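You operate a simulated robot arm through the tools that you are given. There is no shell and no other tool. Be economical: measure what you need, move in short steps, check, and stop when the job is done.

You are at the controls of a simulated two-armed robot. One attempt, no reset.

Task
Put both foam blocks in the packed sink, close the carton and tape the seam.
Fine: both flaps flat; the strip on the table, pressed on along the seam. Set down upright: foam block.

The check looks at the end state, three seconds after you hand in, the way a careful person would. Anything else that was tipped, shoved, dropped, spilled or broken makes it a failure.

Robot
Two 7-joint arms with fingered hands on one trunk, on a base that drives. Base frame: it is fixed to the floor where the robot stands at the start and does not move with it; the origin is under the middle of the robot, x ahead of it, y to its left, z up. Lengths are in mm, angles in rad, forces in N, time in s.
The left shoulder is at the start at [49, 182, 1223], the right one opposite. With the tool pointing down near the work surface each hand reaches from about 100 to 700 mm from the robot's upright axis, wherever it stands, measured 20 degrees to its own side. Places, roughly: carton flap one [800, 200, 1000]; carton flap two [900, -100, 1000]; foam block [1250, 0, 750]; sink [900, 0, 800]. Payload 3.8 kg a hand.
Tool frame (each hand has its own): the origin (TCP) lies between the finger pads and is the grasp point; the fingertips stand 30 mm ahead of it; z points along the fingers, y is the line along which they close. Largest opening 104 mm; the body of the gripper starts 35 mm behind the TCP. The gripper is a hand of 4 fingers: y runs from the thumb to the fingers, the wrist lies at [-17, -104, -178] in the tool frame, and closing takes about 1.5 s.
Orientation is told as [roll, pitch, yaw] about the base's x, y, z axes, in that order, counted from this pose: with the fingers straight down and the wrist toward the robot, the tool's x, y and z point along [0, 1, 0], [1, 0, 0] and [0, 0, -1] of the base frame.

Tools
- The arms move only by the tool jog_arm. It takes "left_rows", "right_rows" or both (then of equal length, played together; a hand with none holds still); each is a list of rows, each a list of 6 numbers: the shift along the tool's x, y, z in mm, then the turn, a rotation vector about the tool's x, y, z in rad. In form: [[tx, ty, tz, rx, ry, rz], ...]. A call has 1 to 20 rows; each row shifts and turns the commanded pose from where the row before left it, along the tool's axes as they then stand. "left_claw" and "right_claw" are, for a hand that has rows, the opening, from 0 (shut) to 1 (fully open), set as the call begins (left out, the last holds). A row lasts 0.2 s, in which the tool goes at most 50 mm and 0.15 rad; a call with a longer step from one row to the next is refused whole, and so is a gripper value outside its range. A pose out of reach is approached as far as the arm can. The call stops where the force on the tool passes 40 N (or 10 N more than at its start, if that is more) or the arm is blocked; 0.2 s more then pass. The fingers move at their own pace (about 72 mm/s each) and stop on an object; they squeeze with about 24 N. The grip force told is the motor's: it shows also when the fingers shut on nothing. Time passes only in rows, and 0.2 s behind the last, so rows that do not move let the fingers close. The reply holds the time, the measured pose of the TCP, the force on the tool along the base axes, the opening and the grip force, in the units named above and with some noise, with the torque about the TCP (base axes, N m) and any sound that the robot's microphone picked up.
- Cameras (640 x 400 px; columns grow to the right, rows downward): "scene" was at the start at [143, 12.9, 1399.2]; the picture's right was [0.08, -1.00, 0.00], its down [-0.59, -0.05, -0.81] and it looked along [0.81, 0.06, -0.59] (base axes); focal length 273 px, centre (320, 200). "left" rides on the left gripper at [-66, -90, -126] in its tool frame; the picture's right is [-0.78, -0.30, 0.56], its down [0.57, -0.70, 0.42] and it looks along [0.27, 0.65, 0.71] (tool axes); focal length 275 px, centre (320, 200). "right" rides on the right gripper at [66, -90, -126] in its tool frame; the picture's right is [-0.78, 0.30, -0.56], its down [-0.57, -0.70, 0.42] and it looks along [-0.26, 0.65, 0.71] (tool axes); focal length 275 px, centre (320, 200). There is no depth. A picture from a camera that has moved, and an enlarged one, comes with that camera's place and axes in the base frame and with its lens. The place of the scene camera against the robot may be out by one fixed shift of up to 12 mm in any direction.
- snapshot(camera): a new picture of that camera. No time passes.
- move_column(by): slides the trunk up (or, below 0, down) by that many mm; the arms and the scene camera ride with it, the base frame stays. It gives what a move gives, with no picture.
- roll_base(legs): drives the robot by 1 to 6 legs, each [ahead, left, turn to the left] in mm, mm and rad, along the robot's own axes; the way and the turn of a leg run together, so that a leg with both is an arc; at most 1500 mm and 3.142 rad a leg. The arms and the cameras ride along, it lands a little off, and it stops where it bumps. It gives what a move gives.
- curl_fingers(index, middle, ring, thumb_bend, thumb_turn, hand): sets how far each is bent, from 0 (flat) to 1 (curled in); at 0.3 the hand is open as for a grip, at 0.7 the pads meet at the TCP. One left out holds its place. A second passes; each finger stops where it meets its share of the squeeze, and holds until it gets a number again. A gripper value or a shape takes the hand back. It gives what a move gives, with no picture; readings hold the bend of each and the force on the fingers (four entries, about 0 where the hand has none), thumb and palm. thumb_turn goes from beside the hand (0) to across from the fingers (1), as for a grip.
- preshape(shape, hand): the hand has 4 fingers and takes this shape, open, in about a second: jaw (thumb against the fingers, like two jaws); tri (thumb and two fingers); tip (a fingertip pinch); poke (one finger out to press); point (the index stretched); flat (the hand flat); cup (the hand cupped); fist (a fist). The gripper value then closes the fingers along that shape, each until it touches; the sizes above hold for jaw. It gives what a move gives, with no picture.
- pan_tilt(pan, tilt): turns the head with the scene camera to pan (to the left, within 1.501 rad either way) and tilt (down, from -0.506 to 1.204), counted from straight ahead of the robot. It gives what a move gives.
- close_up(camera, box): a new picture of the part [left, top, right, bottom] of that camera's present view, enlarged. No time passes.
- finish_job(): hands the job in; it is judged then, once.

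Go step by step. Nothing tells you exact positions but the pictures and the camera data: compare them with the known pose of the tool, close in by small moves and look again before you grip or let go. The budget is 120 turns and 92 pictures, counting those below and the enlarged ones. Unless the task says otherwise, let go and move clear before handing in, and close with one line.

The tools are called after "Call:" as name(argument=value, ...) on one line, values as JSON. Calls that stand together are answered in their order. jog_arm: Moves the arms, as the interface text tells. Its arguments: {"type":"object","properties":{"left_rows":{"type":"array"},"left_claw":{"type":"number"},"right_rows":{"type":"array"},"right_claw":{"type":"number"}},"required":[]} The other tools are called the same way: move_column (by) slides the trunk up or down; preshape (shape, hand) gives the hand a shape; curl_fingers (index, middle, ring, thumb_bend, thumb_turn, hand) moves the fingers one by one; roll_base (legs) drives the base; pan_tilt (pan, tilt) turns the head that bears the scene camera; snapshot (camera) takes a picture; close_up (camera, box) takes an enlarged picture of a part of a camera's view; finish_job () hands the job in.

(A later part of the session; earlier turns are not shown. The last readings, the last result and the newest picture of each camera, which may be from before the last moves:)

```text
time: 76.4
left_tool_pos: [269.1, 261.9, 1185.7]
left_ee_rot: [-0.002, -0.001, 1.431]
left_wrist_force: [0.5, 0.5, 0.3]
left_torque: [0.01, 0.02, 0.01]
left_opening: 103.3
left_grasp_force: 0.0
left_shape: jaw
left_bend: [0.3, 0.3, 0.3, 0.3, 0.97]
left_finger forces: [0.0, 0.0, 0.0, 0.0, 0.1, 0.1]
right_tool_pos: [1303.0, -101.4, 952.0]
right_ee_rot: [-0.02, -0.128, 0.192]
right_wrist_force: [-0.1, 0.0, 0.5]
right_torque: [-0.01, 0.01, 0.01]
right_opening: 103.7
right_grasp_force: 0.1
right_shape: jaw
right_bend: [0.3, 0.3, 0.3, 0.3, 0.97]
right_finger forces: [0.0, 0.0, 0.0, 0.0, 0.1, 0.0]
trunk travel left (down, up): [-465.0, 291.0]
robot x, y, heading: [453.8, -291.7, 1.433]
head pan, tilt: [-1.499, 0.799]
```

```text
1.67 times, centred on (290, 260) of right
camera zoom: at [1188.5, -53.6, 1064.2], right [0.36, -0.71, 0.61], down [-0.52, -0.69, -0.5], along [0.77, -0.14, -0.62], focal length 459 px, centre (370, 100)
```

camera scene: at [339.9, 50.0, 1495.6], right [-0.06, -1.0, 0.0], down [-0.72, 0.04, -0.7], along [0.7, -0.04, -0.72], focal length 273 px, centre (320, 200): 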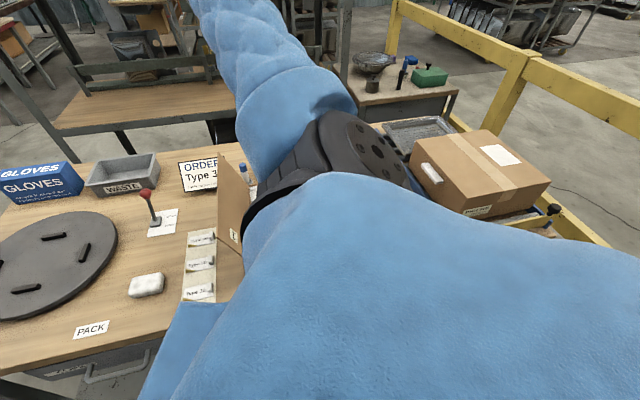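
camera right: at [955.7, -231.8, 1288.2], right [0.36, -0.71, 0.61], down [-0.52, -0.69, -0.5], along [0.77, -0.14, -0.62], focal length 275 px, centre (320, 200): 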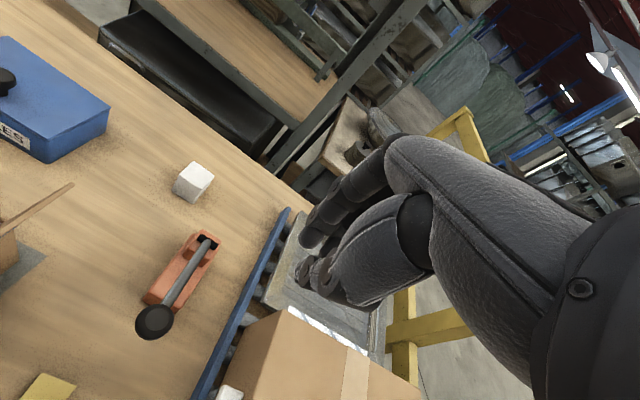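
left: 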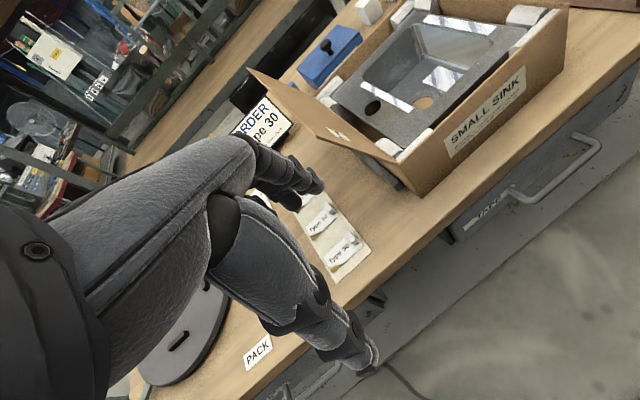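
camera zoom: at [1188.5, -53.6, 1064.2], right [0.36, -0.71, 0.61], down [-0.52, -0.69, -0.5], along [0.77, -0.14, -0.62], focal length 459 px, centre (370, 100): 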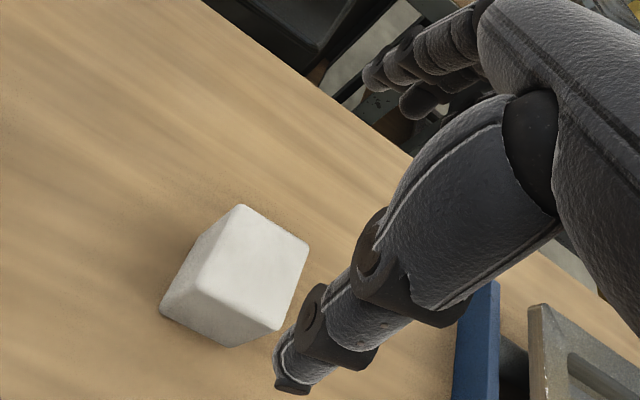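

Well aligned within a few millimetres. Lowering straight down, then closing.

Call:
move_column(by=-124)

Call:
jog_arm(right_rows=[[0, 2, 3, 0, 0, 0], [0, 1, 2, 0, 0, 0], [0, 0, 0, 0, 0, 0], [0, 0, 0, 0, 0, 0], [0, 0, 0, 0, 0, 0], [0, 0, 0, 0, 0, 0], [0, 0, 0, 0, 0, 0], [0, 0, 0, 0, 0, 0], [0, 0, 0, 0, 0, 0]], right_claw=0.3)

Call:
snapshot(camera="right")

```text
time: 77.9
left_tool_pos: [268.1, 260.1, 1063.5]
left_ee_rot: [0.0, -0.003, 1.434]
left_wrist_force: [0.4, -0.2, -0.2]
left_torque: [0.0, 0.0, -0.01]
left_opening: 103.7
left_grasp_force: 0.1
left_shape: jaw
left_bend: [0.3, 0.3, 0.3, 0.3, 0.97]
left_finger forces: [0.1, 0.0, 0.1, 0.1, 0.0, 0.0]
right_tool_pos: [1305.0, -101.9, 826.6]
right_ee_rot: [-0.021, -0.129, 0.19]
right_wrist_force: [0.1, -0.7, -0.3]
right_torque: [-0.01, -0.01, 0.0]
right_opening: 103.7
right_grasp_force: 0.1
right_shape: jaw
right_bend: [0.3, 0.3, 0.3, 0.3, 0.97]
right_finger forces: [0.0, 0.0, 0.1, 0.1, 0.0, 0.1]
trunk travel left (down, up): [-341.0, 415.0]
robot x, y, heading: [451.9, -292.8, 1.437]
head pan, tilt: [-1.499, 0.799]
```

```text
time: 79.9
left_tool_pos: [267.9, 262.6, 1062.2]
left_ee_rot: [0.0, 0.0, 1.434]
left_wrist_force: [-0.4, -1.8, 0.2]
left_torque: [-0.01, -0.02, 0.03]
left_opening: 103.7
left_grasp_force: 0.0
left_shape: jaw
left_bend: [0.3, 0.3, 0.3, 0.3, 0.97]
left_finger forces: [0.0, 0.1, 0.0, 0.1, 0.0, 0.0]
right_tool_pos: [1309.1, -101.6, 822.6]
right_ee_rot: [-0.02, -0.129, 0.19]
right_wrist_force: [1.2, -0.2, 1.2]
right_torque: [0.01, 0.02, -0.01]
right_opening: 44.8
right_grasp_force: 23.7
right_shape: jaw
right_bend: [0.74, 0.49, 0.47, 0.71, 1.0]
right_finger forces: [12.2, 6.6, 2.9, 0.1, 21.6, 0.0]
trunk travel left (down, up): [-341.0, 415.0]
robot x, y, heading: [450.5, -293.6, 1.429]
head pan, tilt: [-1.499, 0.799]
```

```text
43 pictures are left
camera right: at [1192.5, -53.5, 934.5], right [0.36, -0.71, 0.61], down [-0.52, -0.69, -0.5], along [0.77, -0.14, -0.62], focal length 275 px, centre (320, 200)
```

right: 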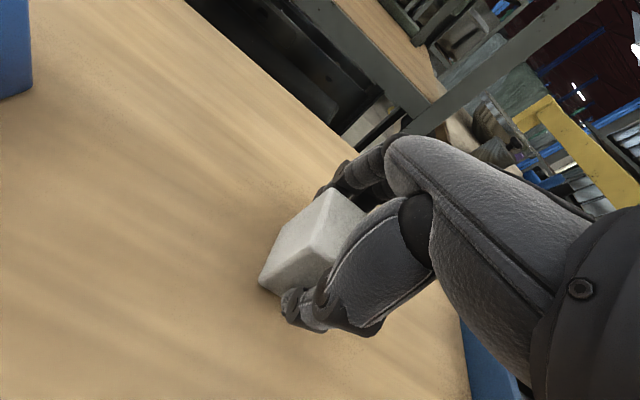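

Block 2 is gripped. I'll lift it high, draw the arm in, and drive back to the placing spot, a bit further from the table so the block lands in the front half of the bowl.

Call:
move_column(by=360)

Call:
jog_arm(right_rows=[[-20.3, -38.2, -5, 0, 0, 0], [-20.3, -38.2, -5, 0, 0, 0], [-20.3, -38.2, -5, 0, 0, 0], [-20.3, -38.2, -5, 0, 0, 0], [-20.3, -38.2, -5, 0, 0, 0], [-20.3, -38.2, -5, 0, 0, 0]])

Call:
roll_base(legs=[[0, 150, 0], [273, 145, 0]])

Call:
snapshot(camera="right")

```text
time: 83.4
left_tool_pos: [267.7, 261.4, 1422.7]
left_ee_rot: [-0.002, -0.001, 1.433]
left_wrist_force: [0.0, 0.1, 0.5]
left_torque: [-0.02, 0.01, 0.0]
left_opening: 103.7
left_grasp_force: 0.0
left_shape: jaw
left_bend: [0.3, 0.3, 0.3, 0.3, 0.97]
left_finger forces: [0.1, 0.1, 0.0, 0.0, 0.1, 0.1]
right_tool_pos: [1308.6, -101.9, 1198.0]
right_ee_rot: [0.03, -0.145, 0.182]
right_wrist_force: [0.0, 0.0, -0.7]
right_torque: [-0.02, -0.02, 0.01]
right_opening: 44.8
right_grasp_force: 24.1
right_shape: jaw
right_bend: [0.74, 0.49, 0.47, 0.71, 1.0]
right_finger forces: [12.1, 6.5, 3.0, 0.1, 21.5, 0.0]
trunk travel left (down, up): [-701.0, 55.0]
robot x, y, heading: [455.2, -291.3, 1.426]
head pan, tilt: [-1.499, 0.799]
```

```text
time: 84.8
left_tool_pos: [268.4, 261.0, 1423.5]
left_ee_rot: [0.0, 0.001, 1.433]
left_wrist_force: [0.5, -0.7, -0.5]
left_torque: [0.02, 0.01, -0.03]
left_opening: 103.5
left_grasp_force: 0.0
left_shape: jaw
left_bend: [0.3, 0.3, 0.3, 0.3, 0.97]
left_finger forces: [0.0, 0.0, 0.0, 0.0, 0.0, 0.1]
right_tool_pos: [1098.3, -265.4, 1188.2]
right_ee_rot: [0.032, -0.147, 0.184]
right_wrist_force: [-0.3, -1.0, 0.9]
right_torque: [-0.01, 0.04, 0.02]
right_opening: 44.4
right_grasp_force: 23.9
right_shape: jaw
right_bend: [0.74, 0.49, 0.47, 0.71, 1.0]
right_finger forces: [12.1, 6.6, 3.0, 0.0, 21.6, 0.1]
trunk travel left (down, up): [-701.0, 55.0]
robot x, y, heading: [452.1, -291.3, 1.434]
head pan, tilt: [-1.499, 0.799]
```

```text
time: 87.9
left_tool_pos: [17.1, 569.9, 1422.8]
left_ee_rot: [0.0, 0.001, 1.427]
left_wrist_force: [-0.6, 0.2, -0.1]
left_torque: [0.02, -0.01, -0.01]
left_opening: 103.7
left_grasp_force: 0.1
left_shape: jaw
left_bend: [0.3, 0.3, 0.3, 0.3, 0.97]
left_finger forces: [0.0, 0.1, 0.0, 0.1, 0.0, 0.1]
right_tool_pos: [846.7, 37.6, 1186.8]
right_ee_rot: [0.033, -0.145, 0.18]
right_wrist_force: [0.1, 0.0, 0.0]
right_torque: [0.01, 0.0, -0.01]
right_opening: 44.6
right_grasp_force: 24.1
right_shape: jaw
right_bend: [0.74, 0.49, 0.47, 0.71, 1.0]
right_finger forces: [12.1, 6.7, 3.1, 0.0, 21.6, 0.0]
trunk travel left (down, up): [-701.0, 55.0]
robot x, y, heading: [198.0, 13.6, 1.433]
head pan, tilt: [-1.499, 0.799]
```

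```text
42 pictures are left
camera right: at [730.5, 80.8, 1301.2], right [0.35, -0.74, 0.57], down [-0.52, -0.66, -0.54], along [0.78, -0.11, -0.62], focal length 275 px, centre (320, 200)
```

right: 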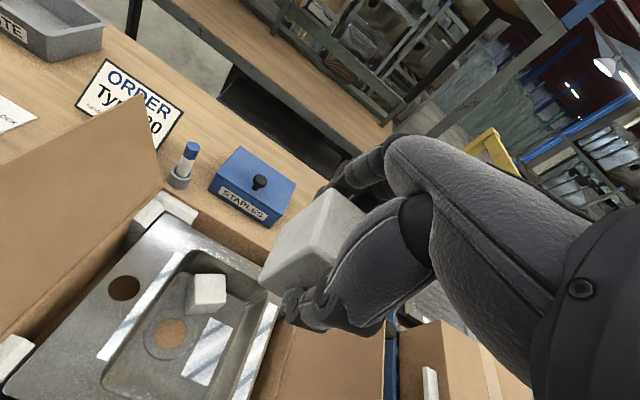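

Block 1 sits well at the back of the bowl. The hand's tilt drifted slightly, so I'll set it back to the gripping angle, centre it over the front half, and lower most of the way.

Call:
jog_arm(right_rows=[[0, 0, 0, 0.025, -0.049, -0.01], [6, 10, 1, 0, 0, 0]])

Call:
move_column(by=-230)

Call:
snapshot(camera="right")

```text
time: 88.5
left_tool_pos: [16.2, 569.8, 1421.7]
left_ee_rot: [0.0, -0.001, 1.428]
left_wrist_force: [-0.2, -0.5, -0.1]
left_torque: [0.02, 0.01, 0.05]
left_opening: 103.8
left_grasp_force: 0.0
left_shape: jaw
left_bend: [0.3, 0.3, 0.3, 0.3, 0.97]
left_finger forces: [0.0, 0.0, 0.1, 0.0, 0.0, 0.0]
right_tool_pos: [856.0, 47.3, 1187.7]
right_ee_rot: [-0.021, -0.12, 0.189]
right_wrist_force: [0.0, 0.8, 0.3]
right_torque: [0.0, 0.03, -0.01]
right_opening: 44.4
right_grasp_force: 23.9
right_shape: jaw
right_bend: [0.74, 0.49, 0.47, 0.71, 1.0]
right_finger forces: [12.1, 6.7, 3.1, 0.1, 21.5, 0.0]
trunk travel left (down, up): [-701.0, 55.0]
robot x, y, heading: [199.3, 12.0, 1.432]
head pan, tilt: [-1.499, 0.799]
```

```text
time: 90.9
left_tool_pos: [15.3, 569.5, 1192.3]
left_ee_rot: [-0.001, -0.001, 1.428]
left_wrist_force: [0.3, 0.0, -0.7]
left_torque: [0.0, 0.0, 0.02]
left_opening: 103.8
left_grasp_force: 0.0
left_shape: jaw
left_bend: [0.3, 0.3, 0.3, 0.3, 0.97]
left_finger forces: [0.1, 0.0, 0.1, 0.0, 0.0, 0.0]
right_tool_pos: [855.0, 46.8, 957.5]
right_ee_rot: [-0.02, -0.122, 0.188]
right_wrist_force: [-1.1, 0.4, -0.8]
right_torque: [0.03, 0.01, -0.01]
right_opening: 44.8
right_grasp_force: 24.0
right_shape: jaw
right_bend: [0.74, 0.49, 0.47, 0.71, 1.0]
right_finger forces: [12.1, 6.7, 3.0, 0.0, 21.5, 0.1]
trunk travel left (down, up): [-471.0, 285.0]
robot x, y, heading: [197.8, 14.5, 1.427]
head pan, tilt: [-1.499, 0.799]
```

```text
41 pictures are left
camera right: at [740.4, 94.4, 1071.0], right [0.36, -0.71, 0.6], down [-0.53, -0.69, -0.49], along [0.77, -0.14, -0.62], focal length 275 px, centre (320, 200)
```

right: 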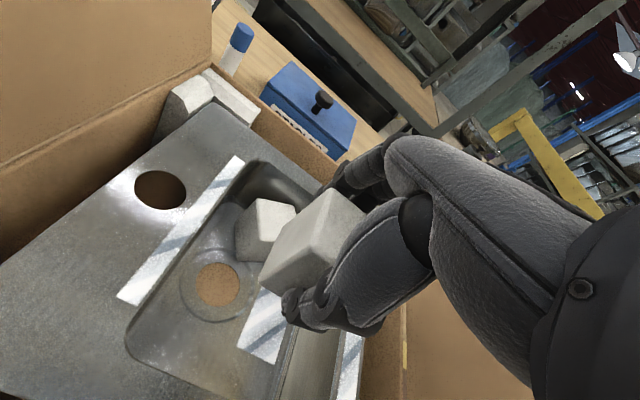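

Well lined up over the front half of the bowl. Lowering into the bowl, then feeling for the floor.

Call:
move_column(by=-112)

Call:
jog_arm(right_rows=[[0, -0.5, 4, 0, 0, 0], [0, -0.5, 4, 0, 0, 0]])

```text
time: 92.3
left_tool_pos: [16.1, 570.1, 1080.7]
left_ee_rot: [0.001, -0.002, 1.428]
left_wrist_force: [0.7, -0.3, -0.3]
left_torque: [0.03, 0.0, -0.01]
left_opening: 103.8
left_grasp_force: 0.1
left_shape: jaw
left_bend: [0.3, 0.3, 0.3, 0.3, 0.97]
left_finger forces: [0.0, 0.0, 0.0, 0.0, 0.0, 0.0]
right_tool_pos: [854.5, 46.3, 846.2]
right_ee_rot: [-0.02, -0.119, 0.187]
right_wrist_force: [0.1, -0.7, -0.5]
right_torque: [0.0, 0.03, -0.02]
right_opening: 44.6
right_grasp_force: 23.9
right_shape: jaw
right_bend: [0.74, 0.49, 0.47, 0.71, 1.0]
right_finger forces: [12.1, 6.7, 3.2, 0.1, 21.6, 0.0]
trunk travel left (down, up): [-359.0, 397.0]
robot x, y, heading: [199.2, 17.3, 1.433]
head pan, tilt: [-1.499, 0.799]
```

```text
time: 92.9
left_tool_pos: [16.1, 570.1, 1079.9]
left_ee_rot: [0.0, 0.001, 1.429]
left_wrist_force: [0.5, 0.1, -0.6]
left_torque: [0.0, 0.03, 0.0]
left_opening: 103.6
left_grasp_force: 0.1
left_shape: jaw
left_bend: [0.3, 0.3, 0.3, 0.3, 0.97]
left_finger forces: [0.1, 0.1, 0.0, 0.1, 0.1, 0.1]
right_tool_pos: [854.0, 46.7, 836.5]
right_ee_rot: [-0.02, -0.12, 0.188]
right_wrist_force: [0.3, -0.4, -0.7]
right_torque: [0.02, 0.01, 0.01]
right_opening: 44.5
right_grasp_force: 24.4
right_shape: jaw
right_bend: [0.74, 0.49, 0.47, 0.71, 1.0]
right_finger forces: [12.1, 6.7, 3.1, 0.0, 21.6, 0.0]
trunk travel left (down, up): [-359.0, 397.0]
robot x, y, heading: [198.8, 15.4, 1.428]
head pan, tilt: [-1.499, 0.799]
```

Call:
jog_arm(right_rows=[[0, -0.3, 2.5, 0, 0, 0], [0, -0.2, 2, 0, 0, 0]])

Call:
snapshot(camera="right")

```text
time: 93.5
left_tool_pos: [15.5, 569.8, 1080.1]
left_ee_rot: [0.0, 0.001, 1.425]
left_wrist_force: [0.2, 0.0, -0.1]
left_torque: [-0.01, 0.0, 0.0]
left_opening: 103.9
left_grasp_force: 0.1
left_shape: jaw
left_bend: [0.3, 0.3, 0.3, 0.3, 0.97]
left_finger forces: [0.1, 0.0, 0.0, 0.0, 0.0, 0.1]
right_tool_pos: [855.3, 46.0, 833.1]
right_ee_rot: [-0.02, -0.119, 0.187]
right_wrist_force: [0.1, -0.9, 0.6]
right_torque: [-0.01, 0.04, 0.02]
right_opening: 44.6
right_grasp_force: 24.2
right_shape: jaw
right_bend: [0.74, 0.49, 0.47, 0.71, 1.0]
right_finger forces: [12.1, 6.7, 3.1, 0.0, 21.7, 0.1]
trunk travel left (down, up): [-359.0, 397.0]
robot x, y, heading: [196.9, 15.7, 1.432]
head pan, tilt: [-1.499, 0.799]
```

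```text
40 pictures are left
camera right: at [740.5, 94.3, 946.5], right [0.36, -0.71, 0.6], down [-0.53, -0.69, -0.49], along [0.77, -0.14, -0.63], focal length 275 px, centre (320, 200)
```

right: 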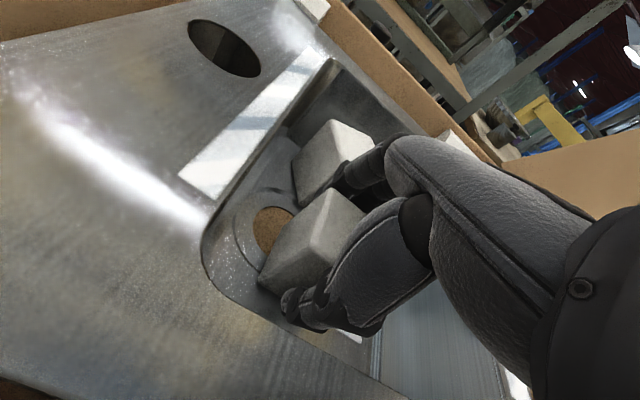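

Nearly on the floor, with room for the fingers between the blocks. Down 2 mm more, release in two gentle stages.

Call:
jog_arm(right_rows=[[0, -0.2, 2, 0, 0, 0]])

Call:
jog_arm(right_rows=[[0, 0, 0, 0, 0, 0], [0, 0, 0, 0, 0, 0], [0, 0, 0, 0, 0, 0], [0, 0, 0, 0, 0, 0], [0, 0, 0, 0, 0, 0], [0, 0, 0, 0, 0, 0]], right_claw=0.68)

Call:
move_column(by=20)

Call:
snapshot(camera="right")

```text
time: 93.9
left_tool_pos: [16.3, 569.8, 1079.7]
left_ee_rot: [0.0, 0.0, 1.426]
left_wrist_force: [0.1, 0.1, -0.3]
left_torque: [-0.01, -0.03, -0.02]
left_opening: 103.7
left_grasp_force: 0.0
left_shape: jaw
left_bend: [0.3, 0.3, 0.3, 0.3, 0.97]
left_finger forces: [0.0, 0.0, 0.0, 0.1, 0.0, 0.0]
right_tool_pos: [855.7, 45.8, 832.5]
right_ee_rot: [-0.02, -0.119, 0.188]
right_wrist_force: [-0.3, 0.1, 2.9]
right_torque: [-0.02, 0.07, 0.02]
right_opening: 44.6
right_grasp_force: 24.3
right_shape: jaw
right_bend: [0.74, 0.49, 0.47, 0.71, 1.0]
right_finger forces: [12.4, 6.8, 3.2, 0.0, 22.1, 0.1]
trunk travel left (down, up): [-359.0, 397.0]
robot x, y, heading: [197.0, 11.6, 1.43]
head pan, tilt: [-1.499, 0.799]
```

```text
time: 95.3
left_tool_pos: [17.0, 570.1, 1080.7]
left_ee_rot: [0.0, 0.001, 1.427]
left_wrist_force: [0.2, -0.2, -0.9]
left_torque: [-0.02, -0.01, -0.06]
left_opening: 103.6
left_grasp_force: 0.1
left_shape: jaw
left_bend: [0.3, 0.3, 0.3, 0.3, 0.97]
left_finger forces: [0.0, 0.0, 0.0, 0.1, 0.0, 0.0]
right_tool_pos: [856.9, 46.6, 831.4]
right_ee_rot: [-0.021, -0.121, 0.188]
right_wrist_force: [-1.2, -0.3, -0.4]
right_torque: [0.02, -0.01, 0.02]
right_opening: 70.4
right_grasp_force: 0.1
right_shape: jaw
right_bend: [0.28, 0.38, 0.35, 0.58, 0.99]
right_finger forces: [0.1, 0.0, 0.0, 0.1, 0.1, 0.0]
trunk travel left (down, up): [-359.0, 397.0]
robot x, y, heading: [194.4, 12.8, 1.425]
head pan, tilt: [-1.499, 0.799]
```

```text
time: 96.0
left_tool_pos: [16.7, 570.0, 1100.8]
left_ee_rot: [-0.001, 0.001, 1.427]
left_wrist_force: [-0.2, 0.6, 0.0]
left_torque: [0.0, 0.0, -0.02]
left_opening: 104.1
left_grasp_force: 0.0
left_shape: jaw
left_bend: [0.3, 0.3, 0.3, 0.3, 0.97]
left_finger forces: [0.1, 0.0, 0.1, 0.0, 0.0, 0.0]
right_tool_pos: [854.0, 46.9, 851.2]
right_ee_rot: [-0.021, -0.121, 0.189]
right_wrist_force: [0.7, 0.3, 0.7]
right_torque: [0.0, -0.05, -0.03]
right_opening: 70.3
right_grasp_force: 0.0
right_shape: jaw
right_bend: [0.28, 0.38, 0.34, 0.58, 0.99]
right_finger forces: [0.0, 0.0, 0.0, 0.0, 0.0, 0.0]
trunk travel left (down, up): [-379.0, 377.0]
robot x, y, heading: [196.4, 12.5, 1.429]
head pan, tilt: [-1.499, 0.799]
```

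```text
39 pictures are left
camera right: at [740.7, 94.8, 964.0], right [0.36, -0.71, 0.6], down [-0.53, -0.69, -0.49], along [0.77, -0.14, -0.62], focal length 275 px, centre (320, 200)
```

right: 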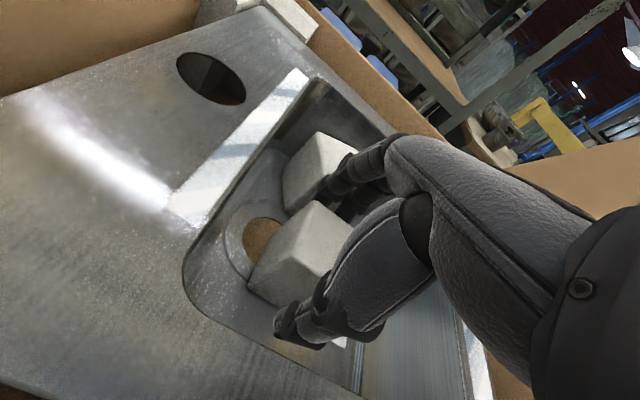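

Both blocks stand upright in the bowl and the hand is clear. I'll raise the trunk, bring the right hand round to my front, and look at the state of things.

Call:
move_column(by=310)

Call:
jog_arm(right_rows=[[42.2, -24.4, -2.9, 0, 0, 0], [42.2, -24.4, -2.9, 0, 0, 0], [42.2, -24.4, -2.9, 0, 0, 0], [42.2, -24.4, -2.9, 0, 0, 0], [42.2, -24.4, -2.9, 0, 0, 0], [42.2, -24.4, -2.9, 0, 0, 0], [42.2, -24.4, -2.9, 0, 0, 0], [42.2, -24.4, -2.9, 0, 0, 0], [42.2, -24.4, -2.9, 0, 0, 0], [42.2, -24.4, -2.9, 0, 0, 0], [42.2, -24.4, -2.9, 0, 0, 0], [0, 0, 0, 0.0133, 0.0165, -0.137], [0, 0, 0, 0.0133, 0.015, -0.137], [0, 0, 0, 0.0133, 0.013, -0.137], [0, 0, 0, 0.0133, 0.011, -0.137], [0, 0, 0, 0.0133, 0.009, -0.137], [0, 0, 0, 0.0133, 0.007, -0.137], [0, 0, 0, 0.0133, 0.005, -0.137], [0, 0, 0, 0.0133, 0.003, -0.137], [0, 0, 0, 0.0133, 0.001, -0.137]])

Call:
roll_base(legs=[[0, 0, -1.242]])

```text
time: 99.1
left_tool_pos: [17.0, 569.3, 1411.1]
left_ee_rot: [0.0, 0.002, 1.427]
left_wrist_force: [-0.1, -0.5, -0.2]
left_torque: [0.03, 0.0, 0.01]
left_opening: 103.8
left_grasp_force: 0.1
left_shape: jaw
left_bend: [0.3, 0.3, 0.3, 0.3, 0.97]
left_finger forces: [0.0, 0.0, 0.0, 0.0, 0.1, 0.1]
right_tool_pos: [854.4, 46.2, 1162.0]
right_ee_rot: [-0.02, -0.12, 0.187]
right_wrist_force: [0.1, -0.6, -1.0]
right_torque: [0.0, -0.01, -0.01]
right_opening: 70.3
right_grasp_force: 0.0
right_shape: jaw
right_bend: [0.28, 0.38, 0.34, 0.58, 0.99]
right_finger forces: [0.1, 0.0, 0.0, 0.0, 0.0, 0.0]
trunk travel left (down, up): [-689.0, 67.0]
robot x, y, heading: [197.5, 17.5, 1.427]
head pan, tilt: [-1.499, 0.799]
```

```text
time: 103.3
left_tool_pos: [16.7, 570.1, 1411.7]
left_ee_rot: [-0.001, -0.001, 1.429]
left_wrist_force: [-0.1, 0.4, -0.4]
left_torque: [-0.01, 0.01, 0.01]
left_opening: 103.6
left_grasp_force: 0.0
left_shape: jaw
left_bend: [0.3, 0.3, 0.3, 0.3, 0.97]
left_finger forces: [0.0, 0.0, 0.1, 0.0, 0.0, 0.0]
right_tool_pos: [710.6, 174.6, 1181.1]
right_ee_rot: [0.004, 0.015, 1.421]
right_wrist_force: [-0.2, -0.2, -0.3]
right_torque: [0.03, -0.01, 0.0]
right_opening: 70.3
right_grasp_force: 0.1
right_shape: jaw
right_bend: [0.28, 0.38, 0.34, 0.58, 0.99]
right_finger forces: [0.0, 0.1, 0.0, 0.1, 0.1, 0.0]
right hand out of reach, approached as far as the arm can: row 5, 6, 7, 8, 9, 10, 11, 12, 13, 14, 15, 16, 17, 18, 19, 20
trunk travel left (down, up): [-689.0, 67.0]
robot x, y, heading: [199.8, 14.4, 1.424]
head pan, tilt: [-1.499, 0.799]
```

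```text
time: 106.8
left_tool_pos: [671.6, 355.8, 1411.1]
left_ee_rot: [0.001, 0.0, 0.164]
left_wrist_force: [0.2, 0.3, -0.4]
left_torque: [-0.01, -0.01, -0.02]
left_opening: 103.6
left_grasp_force: 0.1
left_shape: jaw
left_bend: [0.3, 0.3, 0.3, 0.3, 0.97]
left_finger forces: [0.1, 0.0, 0.1, 0.1, 0.0, 0.0]
right_tool_pos: [507.7, -425.0, 1183.2]
right_ee_rot: [0.004, 0.013, 0.155]
right_wrist_force: [0.9, -0.6, -0.9]
right_torque: [-0.02, 0.01, -0.01]
right_opening: 70.6
right_grasp_force: 0.0
right_shape: jaw
right_bend: [0.28, 0.38, 0.34, 0.58, 0.99]
right_finger forces: [0.1, 0.1, 0.0, 0.0, 0.1, 0.1]
trunk travel left (down, up): [-689.0, 67.0]
robot x, y, heading: [194.7, 14.7, 0.165]
head pan, tilt: [-1.499, 0.799]
```

I'm facing the table again. I'll bring the right hand forward, drive up to the carton centre line and look.

Call:
jog_arm(right_rows=[[36, 35, 0, 0, 0, 0], [36, 35, 0, 0, 0, 0], [36, 35, 0, 0, 0, 0], [36, 35, 0, 0, 0, 0], [36, 35, 0, 0, 0, 0], [36, 35, 0, 0, 0, 0], [36, 35, 0, 0, 0, 0]])

Call:
roll_base(legs=[[165, -73, 0.022]])

Call:
pan_tilt(pan=0.0, tilt=1.0)

Call:
snapshot(camera="scene")

```text
refused: row 1 steps farther than a row can; nothing moved
```

```text
time: 108.3
left_tool_pos: [841.3, 327.3, 1410.6]
left_ee_rot: [0.0, -0.001, 0.189]
left_wrist_force: [-0.1, 0.2, -0.9]
left_torque: [-0.02, 0.0, 0.02]
left_opening: 103.6
left_grasp_force: 0.0
left_shape: jaw
left_bend: [0.3, 0.3, 0.3, 0.3, 0.97]
left_finger forces: [0.0, 0.1, 0.0, 0.0, 0.0, 0.0]
right_tool_pos: [695.3, -457.9, 1182.2]
right_ee_rot: [0.002, 0.014, 0.18]
right_wrist_force: [0.1, 0.2, -0.1]
right_torque: [0.04, 0.01, -0.02]
right_opening: 70.5
right_grasp_force: 0.0
right_shape: jaw
right_bend: [0.28, 0.38, 0.34, 0.58, 0.99]
right_finger forces: [0.1, 0.0, 0.1, 0.0, 0.1, 0.0]
trunk travel left (down, up): [-689.0, 67.0]
robot x, y, heading: [374.8, -23.1, 0.192]
head pan, tilt: [-1.499, 0.799]
```

```text
time: 109.9
left_tool_pos: [841.8, 326.9, 1410.0]
left_ee_rot: [-0.001, 0.0, 0.189]
left_wrist_force: [0.3, -0.6, 0.9]
left_torque: [0.01, 0.0, -0.02]
left_opening: 103.6
left_grasp_force: 0.0
left_shape: jaw
left_bend: [0.3, 0.3, 0.3, 0.3, 0.97]
left_finger forces: [0.0, 0.0, 0.0, 0.0, 0.0, 0.0]
right_tool_pos: [693.9, -457.4, 1182.5]
right_ee_rot: [0.003, 0.016, 0.179]
right_wrist_force: [-0.1, 0.6, 0.3]
right_torque: [-0.01, -0.02, 0.03]
right_opening: 70.5
right_grasp_force: 0.1
right_shape: jaw
right_bend: [0.28, 0.38, 0.34, 0.58, 0.99]
right_finger forces: [0.1, 0.0, 0.0, 0.0, 0.0, 0.0]
trunk travel left (down, up): [-689.0, 67.0]
robot x, y, heading: [376.5, -24.1, 0.186]
head pan, tilt: [0.0, 1.0]
```

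```text
38 pictures are left
camera scene: at [463.0, -3.9, 1685.0], right [0.19, -0.98, 0.0], down [-0.83, -0.16, -0.54], along [0.53, 0.1, -0.84], focal length 273 px, centre (320, 200)
```

scene: 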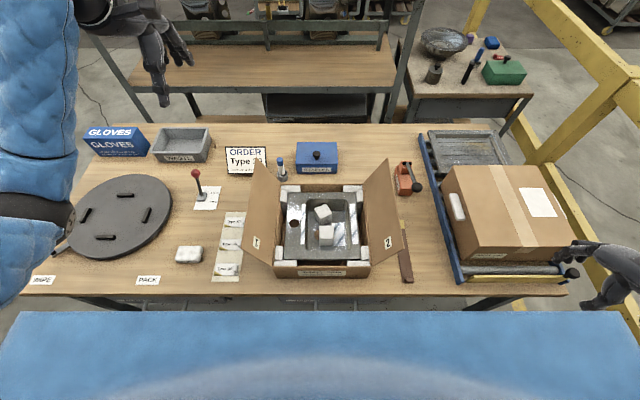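

Both blocks are in the bowl and the rest of the table is undisturbed. I'll enlarge the carton and the strip to measure flaps and strip from here.

Call:
close_up(camera="scene", box=[230, 140, 430, 300])

Call:
close_up(camera="scene", box=[360, 150, 460, 300])

```text
2.50 times, centred on (330, 220) of scene
camera zoom: at [463.0, -3.9, 1685.0], right [0.19, -0.98, 0.0], down [-0.83, -0.16, -0.54], along [0.53, 0.1, -0.84], focal length 683 px, centre (295, 150)
```

zoom: 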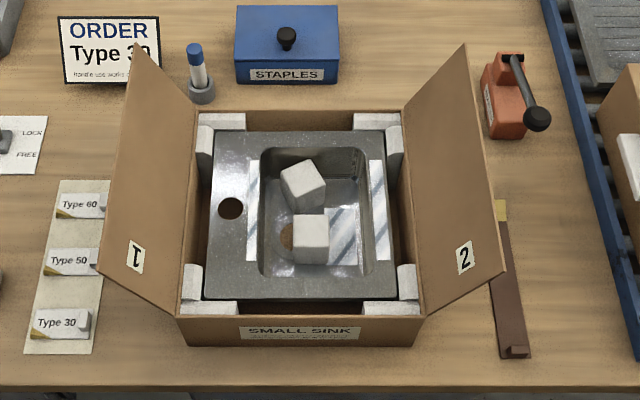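

```text
2.67 times, centred on (410, 225) of scene
camera zoom: at [463.0, -3.9, 1685.0], right [0.19, -0.98, 0.0], down [-0.83, -0.16, -0.54], along [0.53, 0.1, -0.84], focal length 729 px, centre (80, 133)
```

zoom: 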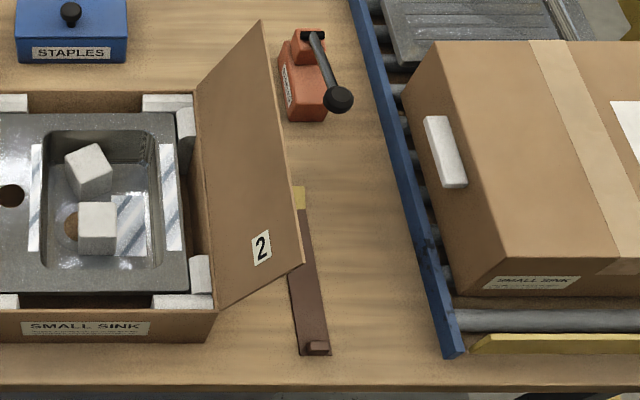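

Carton top edges: hinges at about -118 and 171 mm sideways, 63–365 deep; flaps stand up to z = 1045, leaning out. I'll bring both closed hands outside the flaps, lower the trunk, and then fold the flaps in.

Call:
jog_arm(right_rows=[[24, 34, -25, 0, 0, 0], [24, 34, -25, 0, 0, 0], [24, 34, -25, 0, 0, 0], [24, 34, -25, 0, 0, 0], [24, 34, -25, 0, 0, 0], [24, 34, -25, 0, 0, 0], [24, 34, -25, 0, 0, 0], [24, 34, -25, 0, 0, 0]], left_rows=[[0, 0, 0, 0, 0, 0], [0, 0, 0, 0, 0, 0], [0, 0, 0, 0, 0, 0], [0, 0, 0, 0, 0, 0], [0, 0, 0, 0, 0, 0], [0, 0, 0, 0, 0, 0], [0, 0, 0, 0, 0, 0], [0, 0, 0, 0, 0, 0]], left_claw=0.05, right_claw=0.05)

Call:
move_column(by=-290)

Call:
snapshot(camera="scene")

```text
time: 111.7
left_tool_pos: [843.2, 326.7, 1409.9]
left_ee_rot: [0.0, -0.001, 0.187]
left_wrist_force: [0.5, 0.0, -0.1]
left_torque: [-0.01, 0.01, 0.01]
left_opening: 5.3
left_grasp_force: 0.0
left_shape: jaw
left_bend: [0.71, 0.67, 0.67, 0.72, 1.0]
left_finger forces: [0.1, 0.0, 0.0, 0.0, 0.0, 0.0]
right_tool_pos: [961.8, -311.3, 1376.4]
right_ee_rot: [0.002, 0.016, 0.18]
right_wrist_force: [-0.1, 0.5, 0.0]
right_torque: [0.0, -0.02, 0.0]
right_opening: 5.3
right_grasp_force: 0.1
right_shape: jaw
right_bend: [0.71, 0.67, 0.67, 0.72, 1.0]
right_finger forces: [0.1, 0.0, 0.0, 0.0, 0.0, 0.0]
right hand out of reach, approached as far as the arm can: row 1, 2, 3, 4, 5, 6, 7
trunk travel left (down, up): [-689.0, 67.0]
robot x, y, heading: [379.2, -22.7, 0.189]
head pan, tilt: [0.0, 1.0]
```

```text
time: 114.7
left_tool_pos: [841.1, 327.5, 1120.4]
left_ee_rot: [0.001, 0.0, 0.187]
left_wrist_force: [0.2, 0.2, 0.1]
left_torque: [0.04, 0.04, 0.01]
left_opening: 5.5
left_grasp_force: 0.1
left_shape: jaw
left_bend: [0.71, 0.67, 0.67, 0.72, 1.0]
left_finger forces: [0.0, 0.1, 0.0, 0.0, 0.0, 0.0]
right_tool_pos: [956.2, -312.0, 1086.9]
right_ee_rot: [0.003, 0.014, 0.18]
right_wrist_force: [-0.1, 0.5, 0.2]
right_torque: [-0.01, -0.02, -0.04]
right_opening: 5.5
right_grasp_force: 0.0
right_shape: jaw
right_bend: [0.71, 0.67, 0.67, 0.72, 1.0]
right_finger forces: [0.1, 0.1, 0.0, 0.1, 0.1, 0.1]
trunk travel left (down, up): [-399.0, 357.0]
robot x, y, heading: [377.3, -24.4, 0.189]
head pan, tilt: [0.0, 1.0]
```

```text
35 pictures are left
camera scene: at [492.4, 1.6, 1394.1], right [0.19, -0.98, 0.0], down [-0.83, -0.16, -0.54], along [0.53, 0.1, -0.84], focal length 273 px, centre (320, 200)
```

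scene: 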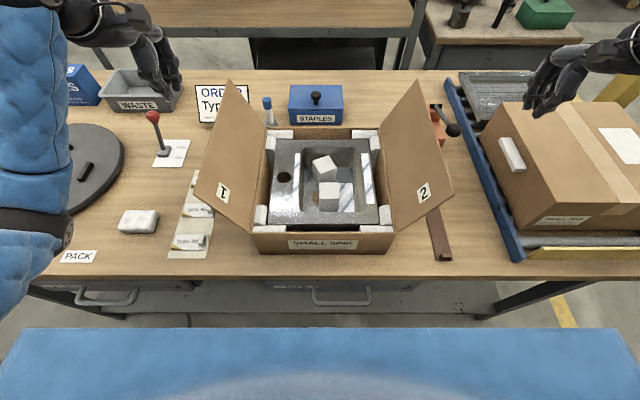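

Flap one first: the left hand goes down outside it and pushes it inward past upright.

Call:
jog_arm(left_rows=[[0, 0, 50, 0, 0, 0], [0, 0, 50, 0, 0, 0], [-27, 0, 0, 0, 0, 0], [-28, 0, 0, 0, 0, 0], [-17, 0, -2, 0, 0, 0], [-17, 0, -3, 0, 0, 0], [-20, 0, -2, 0, 0, 0], [-19, 0, -3, 0, 0, 0]])

Call:
snapshot(camera="scene")

```text
time: 116.5
left_tool_pos: [866.9, 203.4, 1030.7]
left_ee_rot: [0.0, 0.001, 0.189]
left_wrist_force: [-1.1, 0.6, -0.6]
left_torque: [-0.02, -0.01, 0.03]
left_opening: 5.5
left_grasp_force: 0.0
left_shape: jaw
left_bend: [0.71, 0.67, 0.67, 0.72, 1.0]
left_finger forces: [0.1, 0.1, 0.0, 0.0, 0.1, 0.0]
right_tool_pos: [958.5, -312.4, 1086.6]
right_ee_rot: [0.003, 0.016, 0.18]
right_wrist_force: [0.2, 0.7, 0.2]
right_torque: [0.01, 0.02, 0.03]
right_opening: 5.5
right_grasp_force: 0.0
right_shape: jaw
right_bend: [0.71, 0.67, 0.67, 0.72, 1.0]
right_finger forces: [0.0, 0.0, 0.0, 0.0, 0.0, 0.0]
trunk travel left (down, up): [-399.0, 357.0]
robot x, y, heading: [374.2, -24.0, 0.195]
head pan, tilt: [0.0, 1.0]
```

```text
34 pictures are left
camera scene: at [492.8, 1.2, 1394.0], right [0.19, -0.98, 0.0], down [-0.83, -0.16, -0.54], along [0.53, 0.1, -0.84], focal length 273 px, centre (320, 200)
```

scene: 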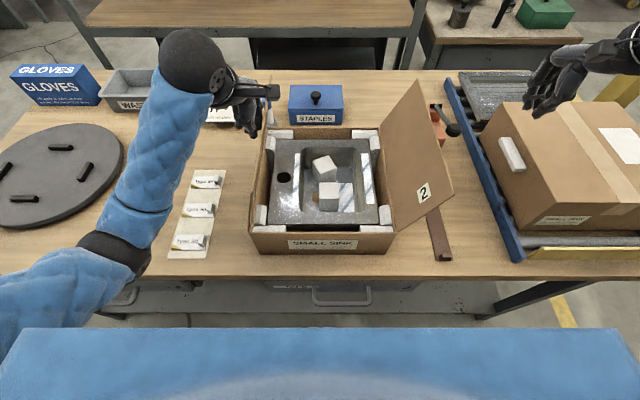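

Flap one stands about upright now. Continuing the arc, over and down.

Call:
jog_arm(left_rows=[[-15, 0, 7, 0, 0, 0], [-15, 0, 8, 0, 0, 0], [-12, 0, 15, 0, 0, 0], [-11, 0, 15, 0, 0, 0], [-11, 0, 12, 0, 0, 0], [-10, 0, 11, 0, 0, 0], [-7, 0, 11, 0, 0, 0], [-6, 0, 8, 0, 0, 0]])

Call:
snapshot(camera="scene")

```text
time: 118.3
left_tool_pos: [883.1, 116.3, 941.8]
left_ee_rot: [0.0, 0.0, 0.188]
left_wrist_force: [0.1, -0.9, -0.7]
left_torque: [0.0, 0.02, 0.04]
left_opening: 5.5
left_grasp_force: 0.0
left_shape: jaw
left_bend: [0.71, 0.67, 0.67, 0.72, 1.0]
left_finger forces: [0.0, 0.0, 0.1, 0.1, 0.1, 0.0]
right_tool_pos: [958.3, -310.7, 1086.6]
right_ee_rot: [0.002, 0.016, 0.179]
right_wrist_force: [-0.2, 0.5, 0.1]
right_torque: [0.0, 0.01, 0.01]
right_opening: 5.3
right_grasp_force: 0.1
right_shape: jaw
right_bend: [0.71, 0.67, 0.67, 0.72, 1.0]
right_finger forces: [0.0, 0.1, 0.0, 0.1, 0.1, 0.0]
trunk travel left (down, up): [-399.0, 357.0]
robot x, y, heading: [379.8, -26.7, 0.186]
head pan, tilt: [0.0, 1.0]
```

```text
33 pictures are left
camera scene: at [492.7, 1.5, 1394.0], right [0.19, -0.98, 0.0], down [-0.83, -0.16, -0.54], along [0.53, 0.1, -0.84], focal length 273 px, centre (320, 200)
```

scene: 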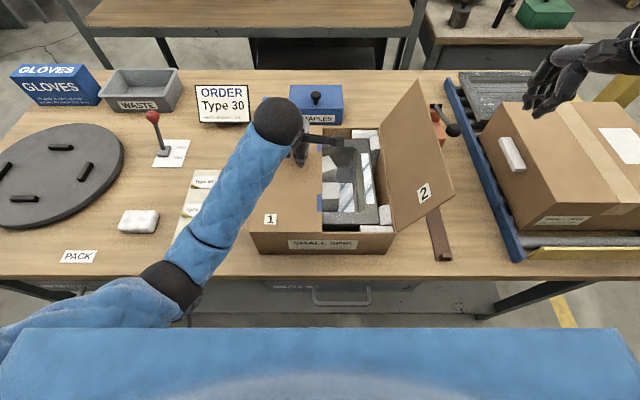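

Flap one is down. I'll press gently to seat it, then lift the left hand away and see whether it stays.

Call:
jog_arm(left_rows=[[0, 0, 3, 0, 0, 0], [0, 0, 3, 0, 0, 0], [0, 0, 3, 0, 0, 0]])

Call:
jog_arm(left_rows=[[0, 0, -40, 0, 0, 0], [0, 0, -50, 0, 0, 0], [40, 0, -20, 0, 0, 0], [45, 0, 0, 0, 0, 0], [45, 0, 0, 0, 0, 0], [45, 0, 0, 0, 0, 0]])

Call:
snapshot(camera="scene")

```text
time: 119.1
left_tool_pos: [883.2, 115.6, 934.2]
left_ee_rot: [-0.001, 0.0, 0.186]
left_wrist_force: [0.6, 0.2, 0.5]
left_torque: [0.02, 0.0, -0.01]
left_opening: 5.4
left_grasp_force: 0.0
left_shape: jaw
left_bend: [0.71, 0.67, 0.67, 0.72, 1.0]
left_finger forces: [0.0, 0.0, 0.0, 0.0, 0.1, 0.1]
right_tool_pos: [957.6, -311.0, 1086.8]
right_ee_rot: [0.003, 0.015, 0.18]
right_wrist_force: [0.4, 0.5, 0.4]
right_torque: [0.03, 0.03, 0.03]
right_opening: 5.6
right_grasp_force: 0.0
right_shape: jaw
right_bend: [0.71, 0.67, 0.67, 0.72, 1.0]
right_finger forces: [0.0, 0.0, 0.0, 0.0, 0.0, 0.0]
trunk travel left (down, up): [-399.0, 357.0]
robot x, y, heading: [374.7, -27.4, 0.185]
head pan, tilt: [0.0, 1.0]
```

```text
time: 120.5
left_tool_pos: [848.3, 289.4, 1043.4]
left_ee_rot: [0.0, 0.0, 0.186]
left_wrist_force: [-0.3, -0.1, 0.3]
left_torque: [-0.01, 0.01, 0.01]
left_opening: 5.2
left_grasp_force: 0.0
left_shape: jaw
left_bend: [0.71, 0.67, 0.67, 0.72, 1.0]
left_finger forces: [0.0, 0.0, 0.1, 0.1, 0.0, 0.0]
right_tool_pos: [957.3, -311.1, 1087.5]
right_ee_rot: [0.005, 0.015, 0.18]
right_wrist_force: [0.5, -0.3, -1.0]
right_torque: [0.02, 0.02, -0.01]
right_opening: 5.1
right_grasp_force: 0.0
right_shape: jaw
right_bend: [0.71, 0.67, 0.67, 0.72, 1.0]
right_finger forces: [0.0, 0.0, 0.0, 0.1, 0.1, 0.1]
trunk travel left (down, up): [-399.0, 357.0]
robot x, y, heading: [374.3, -24.2, 0.187]
head pan, tilt: [0.0, 1.0]
```

```text
32 pictures are left
camera scene: at [492.4, 2.5, 1394.0], right [0.19, -0.98, 0.0], down [-0.83, -0.16, -0.54], along [0.53, 0.1, -0.84], focal length 273 px, centre (320, 200)
```

scene: 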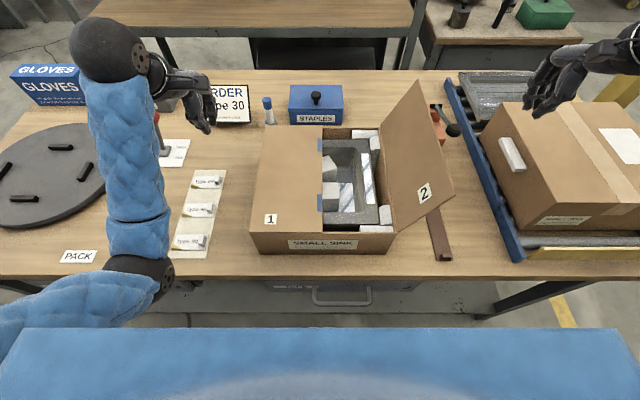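

Flap one lies flat and stays, with small blue tabs at its edge. Now flap two the same way with the right hand.

Call:
jog_arm(right_rows=[[40, 0, 0, 0, 0, 0], [40, 0, 0, 0, 0, 0], [0, 0, 33, 0, 0, 0], [0, 0, 33, 0, 0, 0], [48, 0, 0, 0, 0, 0], [49, 0, 0, 0, 0, 0], [17, 0, -2, 0, 0, 0], [17, 0, -3, 0, 0, 0], [20, 0, -2, 0, 0, 0], [19, 0, -3, 0, 0, 0], [15, 0, 7, 0, 0, 0], [15, 0, 8, 0, 0, 0], [12, 0, 15, 0, 0, 0], [11, 0, 15, 0, 0, 0], [11, 0, 12, 0, 0, 0], [10, 0, 11, 0, 0, 0], [7, 0, 11, 0, 0, 0], [6, 0, 8, 0, 0, 0], [0, 0, 4, 0, 0, 0]])

Call:
snapshot(camera="scene")

```text
time: 124.5
left_tool_pos: [847.2, 287.8, 1043.5]
left_ee_rot: [0.0, 0.001, 0.187]
left_wrist_force: [-0.2, -0.3, 0.5]
left_torque: [0.04, -0.02, -0.02]
left_opening: 5.7
left_grasp_force: 0.0
left_shape: jaw
left_bend: [0.71, 0.67, 0.67, 0.72, 1.0]
left_finger forces: [0.1, 0.0, 0.1, 0.0, 0.1, 0.1]
right_tool_pos: [882.2, -77.1, 991.1]
right_ee_rot: [0.005, 0.016, 0.181]
right_wrist_force: [0.0, -0.1, 0.6]
right_torque: [0.02, 0.02, 0.04]
right_opening: 5.5
right_grasp_force: 0.0
right_shape: jaw
right_bend: [0.71, 0.67, 0.67, 0.72, 1.0]
right_finger forces: [0.0, 0.0, 0.1, 0.0, 0.0, 0.0]
right hand out of reach, approached as far as the arm can: row 11, 12, 13, 14, 15, 16, 17, 18
trunk travel left (down, up): [-399.0, 357.0]
robot x, y, heading: [372.5, -24.4, 0.187]
head pan, tilt: [0.0, 1.0]
```

```text
31 pictures are left
camera scene: at [492.7, 1.7, 1394.0], right [0.19, -0.98, 0.0], down [-0.83, -0.16, -0.54], along [0.53, 0.1, -0.84], focal length 273 px, centre (320, 200)
```

scene: 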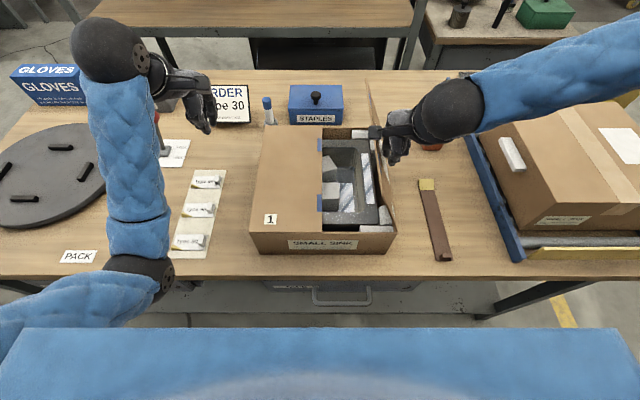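

The right arm ran into its joint limits with flap two about two-thirds upright still, held by the hand. I'll finish the fold by moving base and trunk with the arm held as it is.

Call:
roll_base(legs=[[0, 50, 0]])

Call:
move_column(by=-25)

Call:
roll_base(legs=[[0, 30, 0]])

Call:
move_column(by=-28)

Call:
snapshot(camera="scene")

```text
time: 125.4
left_tool_pos: [837.9, 340.0, 1041.6]
left_ee_rot: [-0.003, 0.0, 0.188]
left_wrist_force: [-0.3, -0.3, -0.3]
left_torque: [-0.01, 0.01, -0.04]
left_opening: 5.3
left_grasp_force: 0.0
left_shape: jaw
left_bend: [0.71, 0.67, 0.67, 0.72, 1.0]
left_finger forces: [0.1, 0.0, 0.0, 0.1, 0.0, 0.0]
right_tool_pos: [871.5, -25.7, 989.9]
right_ee_rot: [0.004, 0.015, 0.181]
right_wrist_force: [0.5, 0.8, -0.3]
right_torque: [-0.02, -0.03, 0.0]
right_opening: 5.5
right_grasp_force: 0.1
right_shape: jaw
right_bend: [0.71, 0.67, 0.67, 0.72, 1.0]
right_finger forces: [0.0, 0.0, 0.0, 0.1, 0.1, 0.0]
trunk travel left (down, up): [-399.0, 357.0]
robot x, y, heading: [362.3, 26.4, 0.187]
head pan, tilt: [0.0, 1.0]
```

```text
time: 126.1
left_tool_pos: [838.0, 336.0, 1019.8]
left_ee_rot: [0.0, -0.001, 0.188]
left_wrist_force: [0.8, -0.4, 0.4]
left_torque: [-0.02, -0.02, 0.01]
left_opening: 5.1
left_grasp_force: 0.0
left_shape: jaw
left_bend: [0.71, 0.67, 0.67, 0.72, 1.0]
left_finger forces: [0.0, 0.1, 0.0, 0.0, 0.0, 0.0]
right_tool_pos: [872.7, -28.5, 967.0]
right_ee_rot: [0.008, 0.014, 0.182]
right_wrist_force: [0.1, 0.0, 0.1]
right_torque: [-0.01, -0.01, -0.01]
right_opening: 5.4
right_grasp_force: 0.1
right_shape: jaw
right_bend: [0.71, 0.67, 0.67, 0.72, 1.0]
right_finger forces: [0.0, 0.0, 0.1, 0.0, 0.0, 0.0]
trunk travel left (down, up): [-374.0, 382.0]
robot x, y, heading: [369.9, 24.5, 0.188]
head pan, tilt: [0.0, 1.0]
```

```text
time: 126.9
left_tool_pos: [833.2, 368.0, 1019.5]
left_ee_rot: [-0.002, 0.0, 0.188]
left_wrist_force: [0.5, 0.7, 0.1]
left_torque: [-0.04, -0.04, -0.01]
left_opening: 5.4
left_grasp_force: 0.0
left_shape: jaw
left_bend: [0.71, 0.67, 0.67, 0.72, 1.0]
left_finger forces: [0.0, 0.1, 0.0, 0.0, 0.0, 0.0]
right_tool_pos: [865.8, 3.5, 966.0]
right_ee_rot: [0.004, 0.015, 0.18]
right_wrist_force: [-0.9, 0.9, -0.4]
right_torque: [-0.02, -0.04, -0.05]
right_opening: 5.4
right_grasp_force: 0.0
right_shape: jaw
right_bend: [0.71, 0.67, 0.67, 0.72, 1.0]
right_finger forces: [0.1, 0.1, 0.0, 0.1, 0.0, 0.0]
trunk travel left (down, up): [-374.0, 382.0]
robot x, y, heading: [361.8, 53.6, 0.19]
head pan, tilt: [0.0, 1.0]
```

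```text
time: 127.7
left_tool_pos: [831.8, 366.0, 991.9]
left_ee_rot: [0.001, -0.003, 0.189]
left_wrist_force: [-0.2, 0.9, -0.4]
left_torque: [0.0, -0.02, 0.02]
left_opening: 5.3
left_grasp_force: 0.2
left_shape: jaw
left_bend: [0.71, 0.67, 0.67, 0.72, 1.0]
left_finger forces: [0.0, 0.0, 0.1, 0.0, 0.0, 0.1]
right_tool_pos: [866.4, 1.3, 938.9]
right_ee_rot: [0.008, 0.014, 0.18]
right_wrist_force: [0.6, 0.1, 0.4]
right_torque: [0.0, -0.04, 0.01]
right_opening: 5.8
right_grasp_force: 0.1
right_shape: jaw
right_bend: [0.71, 0.67, 0.67, 0.72, 1.0]
right_finger forces: [0.0, 0.0, 0.0, 0.0, 0.0, 0.0]
trunk travel left (down, up): [-346.0, 410.0]
robot x, y, heading: [361.0, 52.4, 0.193]
head pan, tilt: [0.0, 1.0]
```

```text
30 pictures are left
camera scene: at [492.2, 82.3, 1340.6], right [0.19, -0.98, 0.0], down [-0.83, -0.16, -0.54], along [0.53, 0.1, -0.84], focal length 273 px, centre (320, 200)
```

scene: 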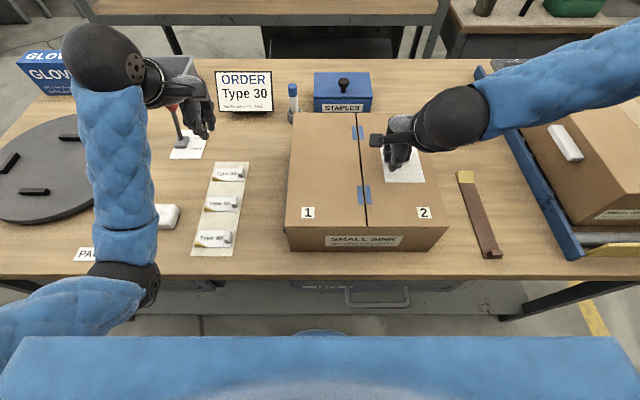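

Both flaps are down and closed, the seam in the middle. I'll lift the right hand off and bring it back to its natural place in front of the right shoulder.

Call:
move_column(by=120)

Call:
jog_arm(right_rows=[[-30, 0, -25, 0, 0, 0], [-30, 0, -25, 0, 0, 0], [-30, -10, -25, 0, 0, 0], [0, -40, 0, 0, 0, 0], [0, -40, 0, 0, 0, 0], [0, -40, 0, 0, 0, 0], [0, 40, 0, 0, 0, 0], [0, 40, 0, 0, 0, 0]])

Call:
snapshot(camera="scene")

```text
time: 129.2
left_tool_pos: [832.4, 367.8, 1110.6]
left_ee_rot: [-0.001, -0.001, 0.188]
left_wrist_force: [-0.6, 0.1, -0.5]
left_torque: [0.01, 0.0, 0.02]
left_opening: 5.4
left_grasp_force: 0.1
left_shape: jaw
left_bend: [0.71, 0.67, 0.67, 0.72, 1.0]
left_finger forces: [0.0, 0.0, 0.0, 0.0, 0.0, 0.0]
right_tool_pos: [863.7, -0.4, 1070.5]
right_ee_rot: [0.007, -0.011, 0.183]
right_wrist_force: [0.3, -1.0, 0.0]
right_torque: [-0.01, 0.01, -0.01]
right_opening: 5.5
right_grasp_force: 0.1
right_shape: jaw
right_bend: [0.71, 0.67, 0.67, 0.72, 1.0]
right_finger forces: [0.0, 0.0, 0.0, 0.1, 0.0, 0.0]
trunk travel left (down, up): [-466.0, 290.0]
robot x, y, heading: [360.4, 53.1, 0.187]
head pan, tilt: [0.0, 1.0]
```

```text
time: 130.9
left_tool_pos: [833.4, 367.0, 1110.9]
left_ee_rot: [0.0, -0.001, 0.187]
left_wrist_force: [-0.6, -0.5, 0.0]
left_torque: [0.01, 0.02, 0.02]
left_opening: 5.4
left_grasp_force: 0.0
left_shape: jaw
left_bend: [0.71, 0.67, 0.67, 0.72, 1.0]
left_finger forces: [0.1, 0.0, 0.1, 0.0, 0.0, 0.1]
right_tool_pos: [867.3, -90.4, 1142.3]
right_ee_rot: [0.008, -0.011, 0.183]
right_wrist_force: [0.5, 1.1, 0.7]
right_torque: [-0.04, 0.0, 0.02]
right_opening: 5.2
right_grasp_force: 0.2
right_shape: jaw
right_bend: [0.71, 0.67, 0.67, 0.72, 1.0]
right_finger forces: [0.1, 0.1, 0.0, 0.0, 0.0, 0.1]
right hand out of reach, approached as far as the arm can: row 6
trunk travel left (down, up): [-466.0, 290.0]
robot x, y, heading: [356.8, 53.1, 0.188]
head pan, tilt: [0.0, 1.0]
```

```text
29 pictures are left
camera scene: at [464.6, 77.6, 1461.3], right [0.19, -0.98, 0.0], down [-0.83, -0.16, -0.54], along [0.53, 0.1, -0.84], focal length 273 px, centre (320, 200)
```

scene: 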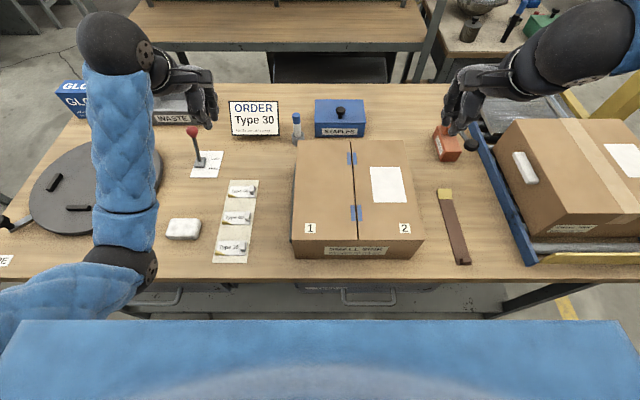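

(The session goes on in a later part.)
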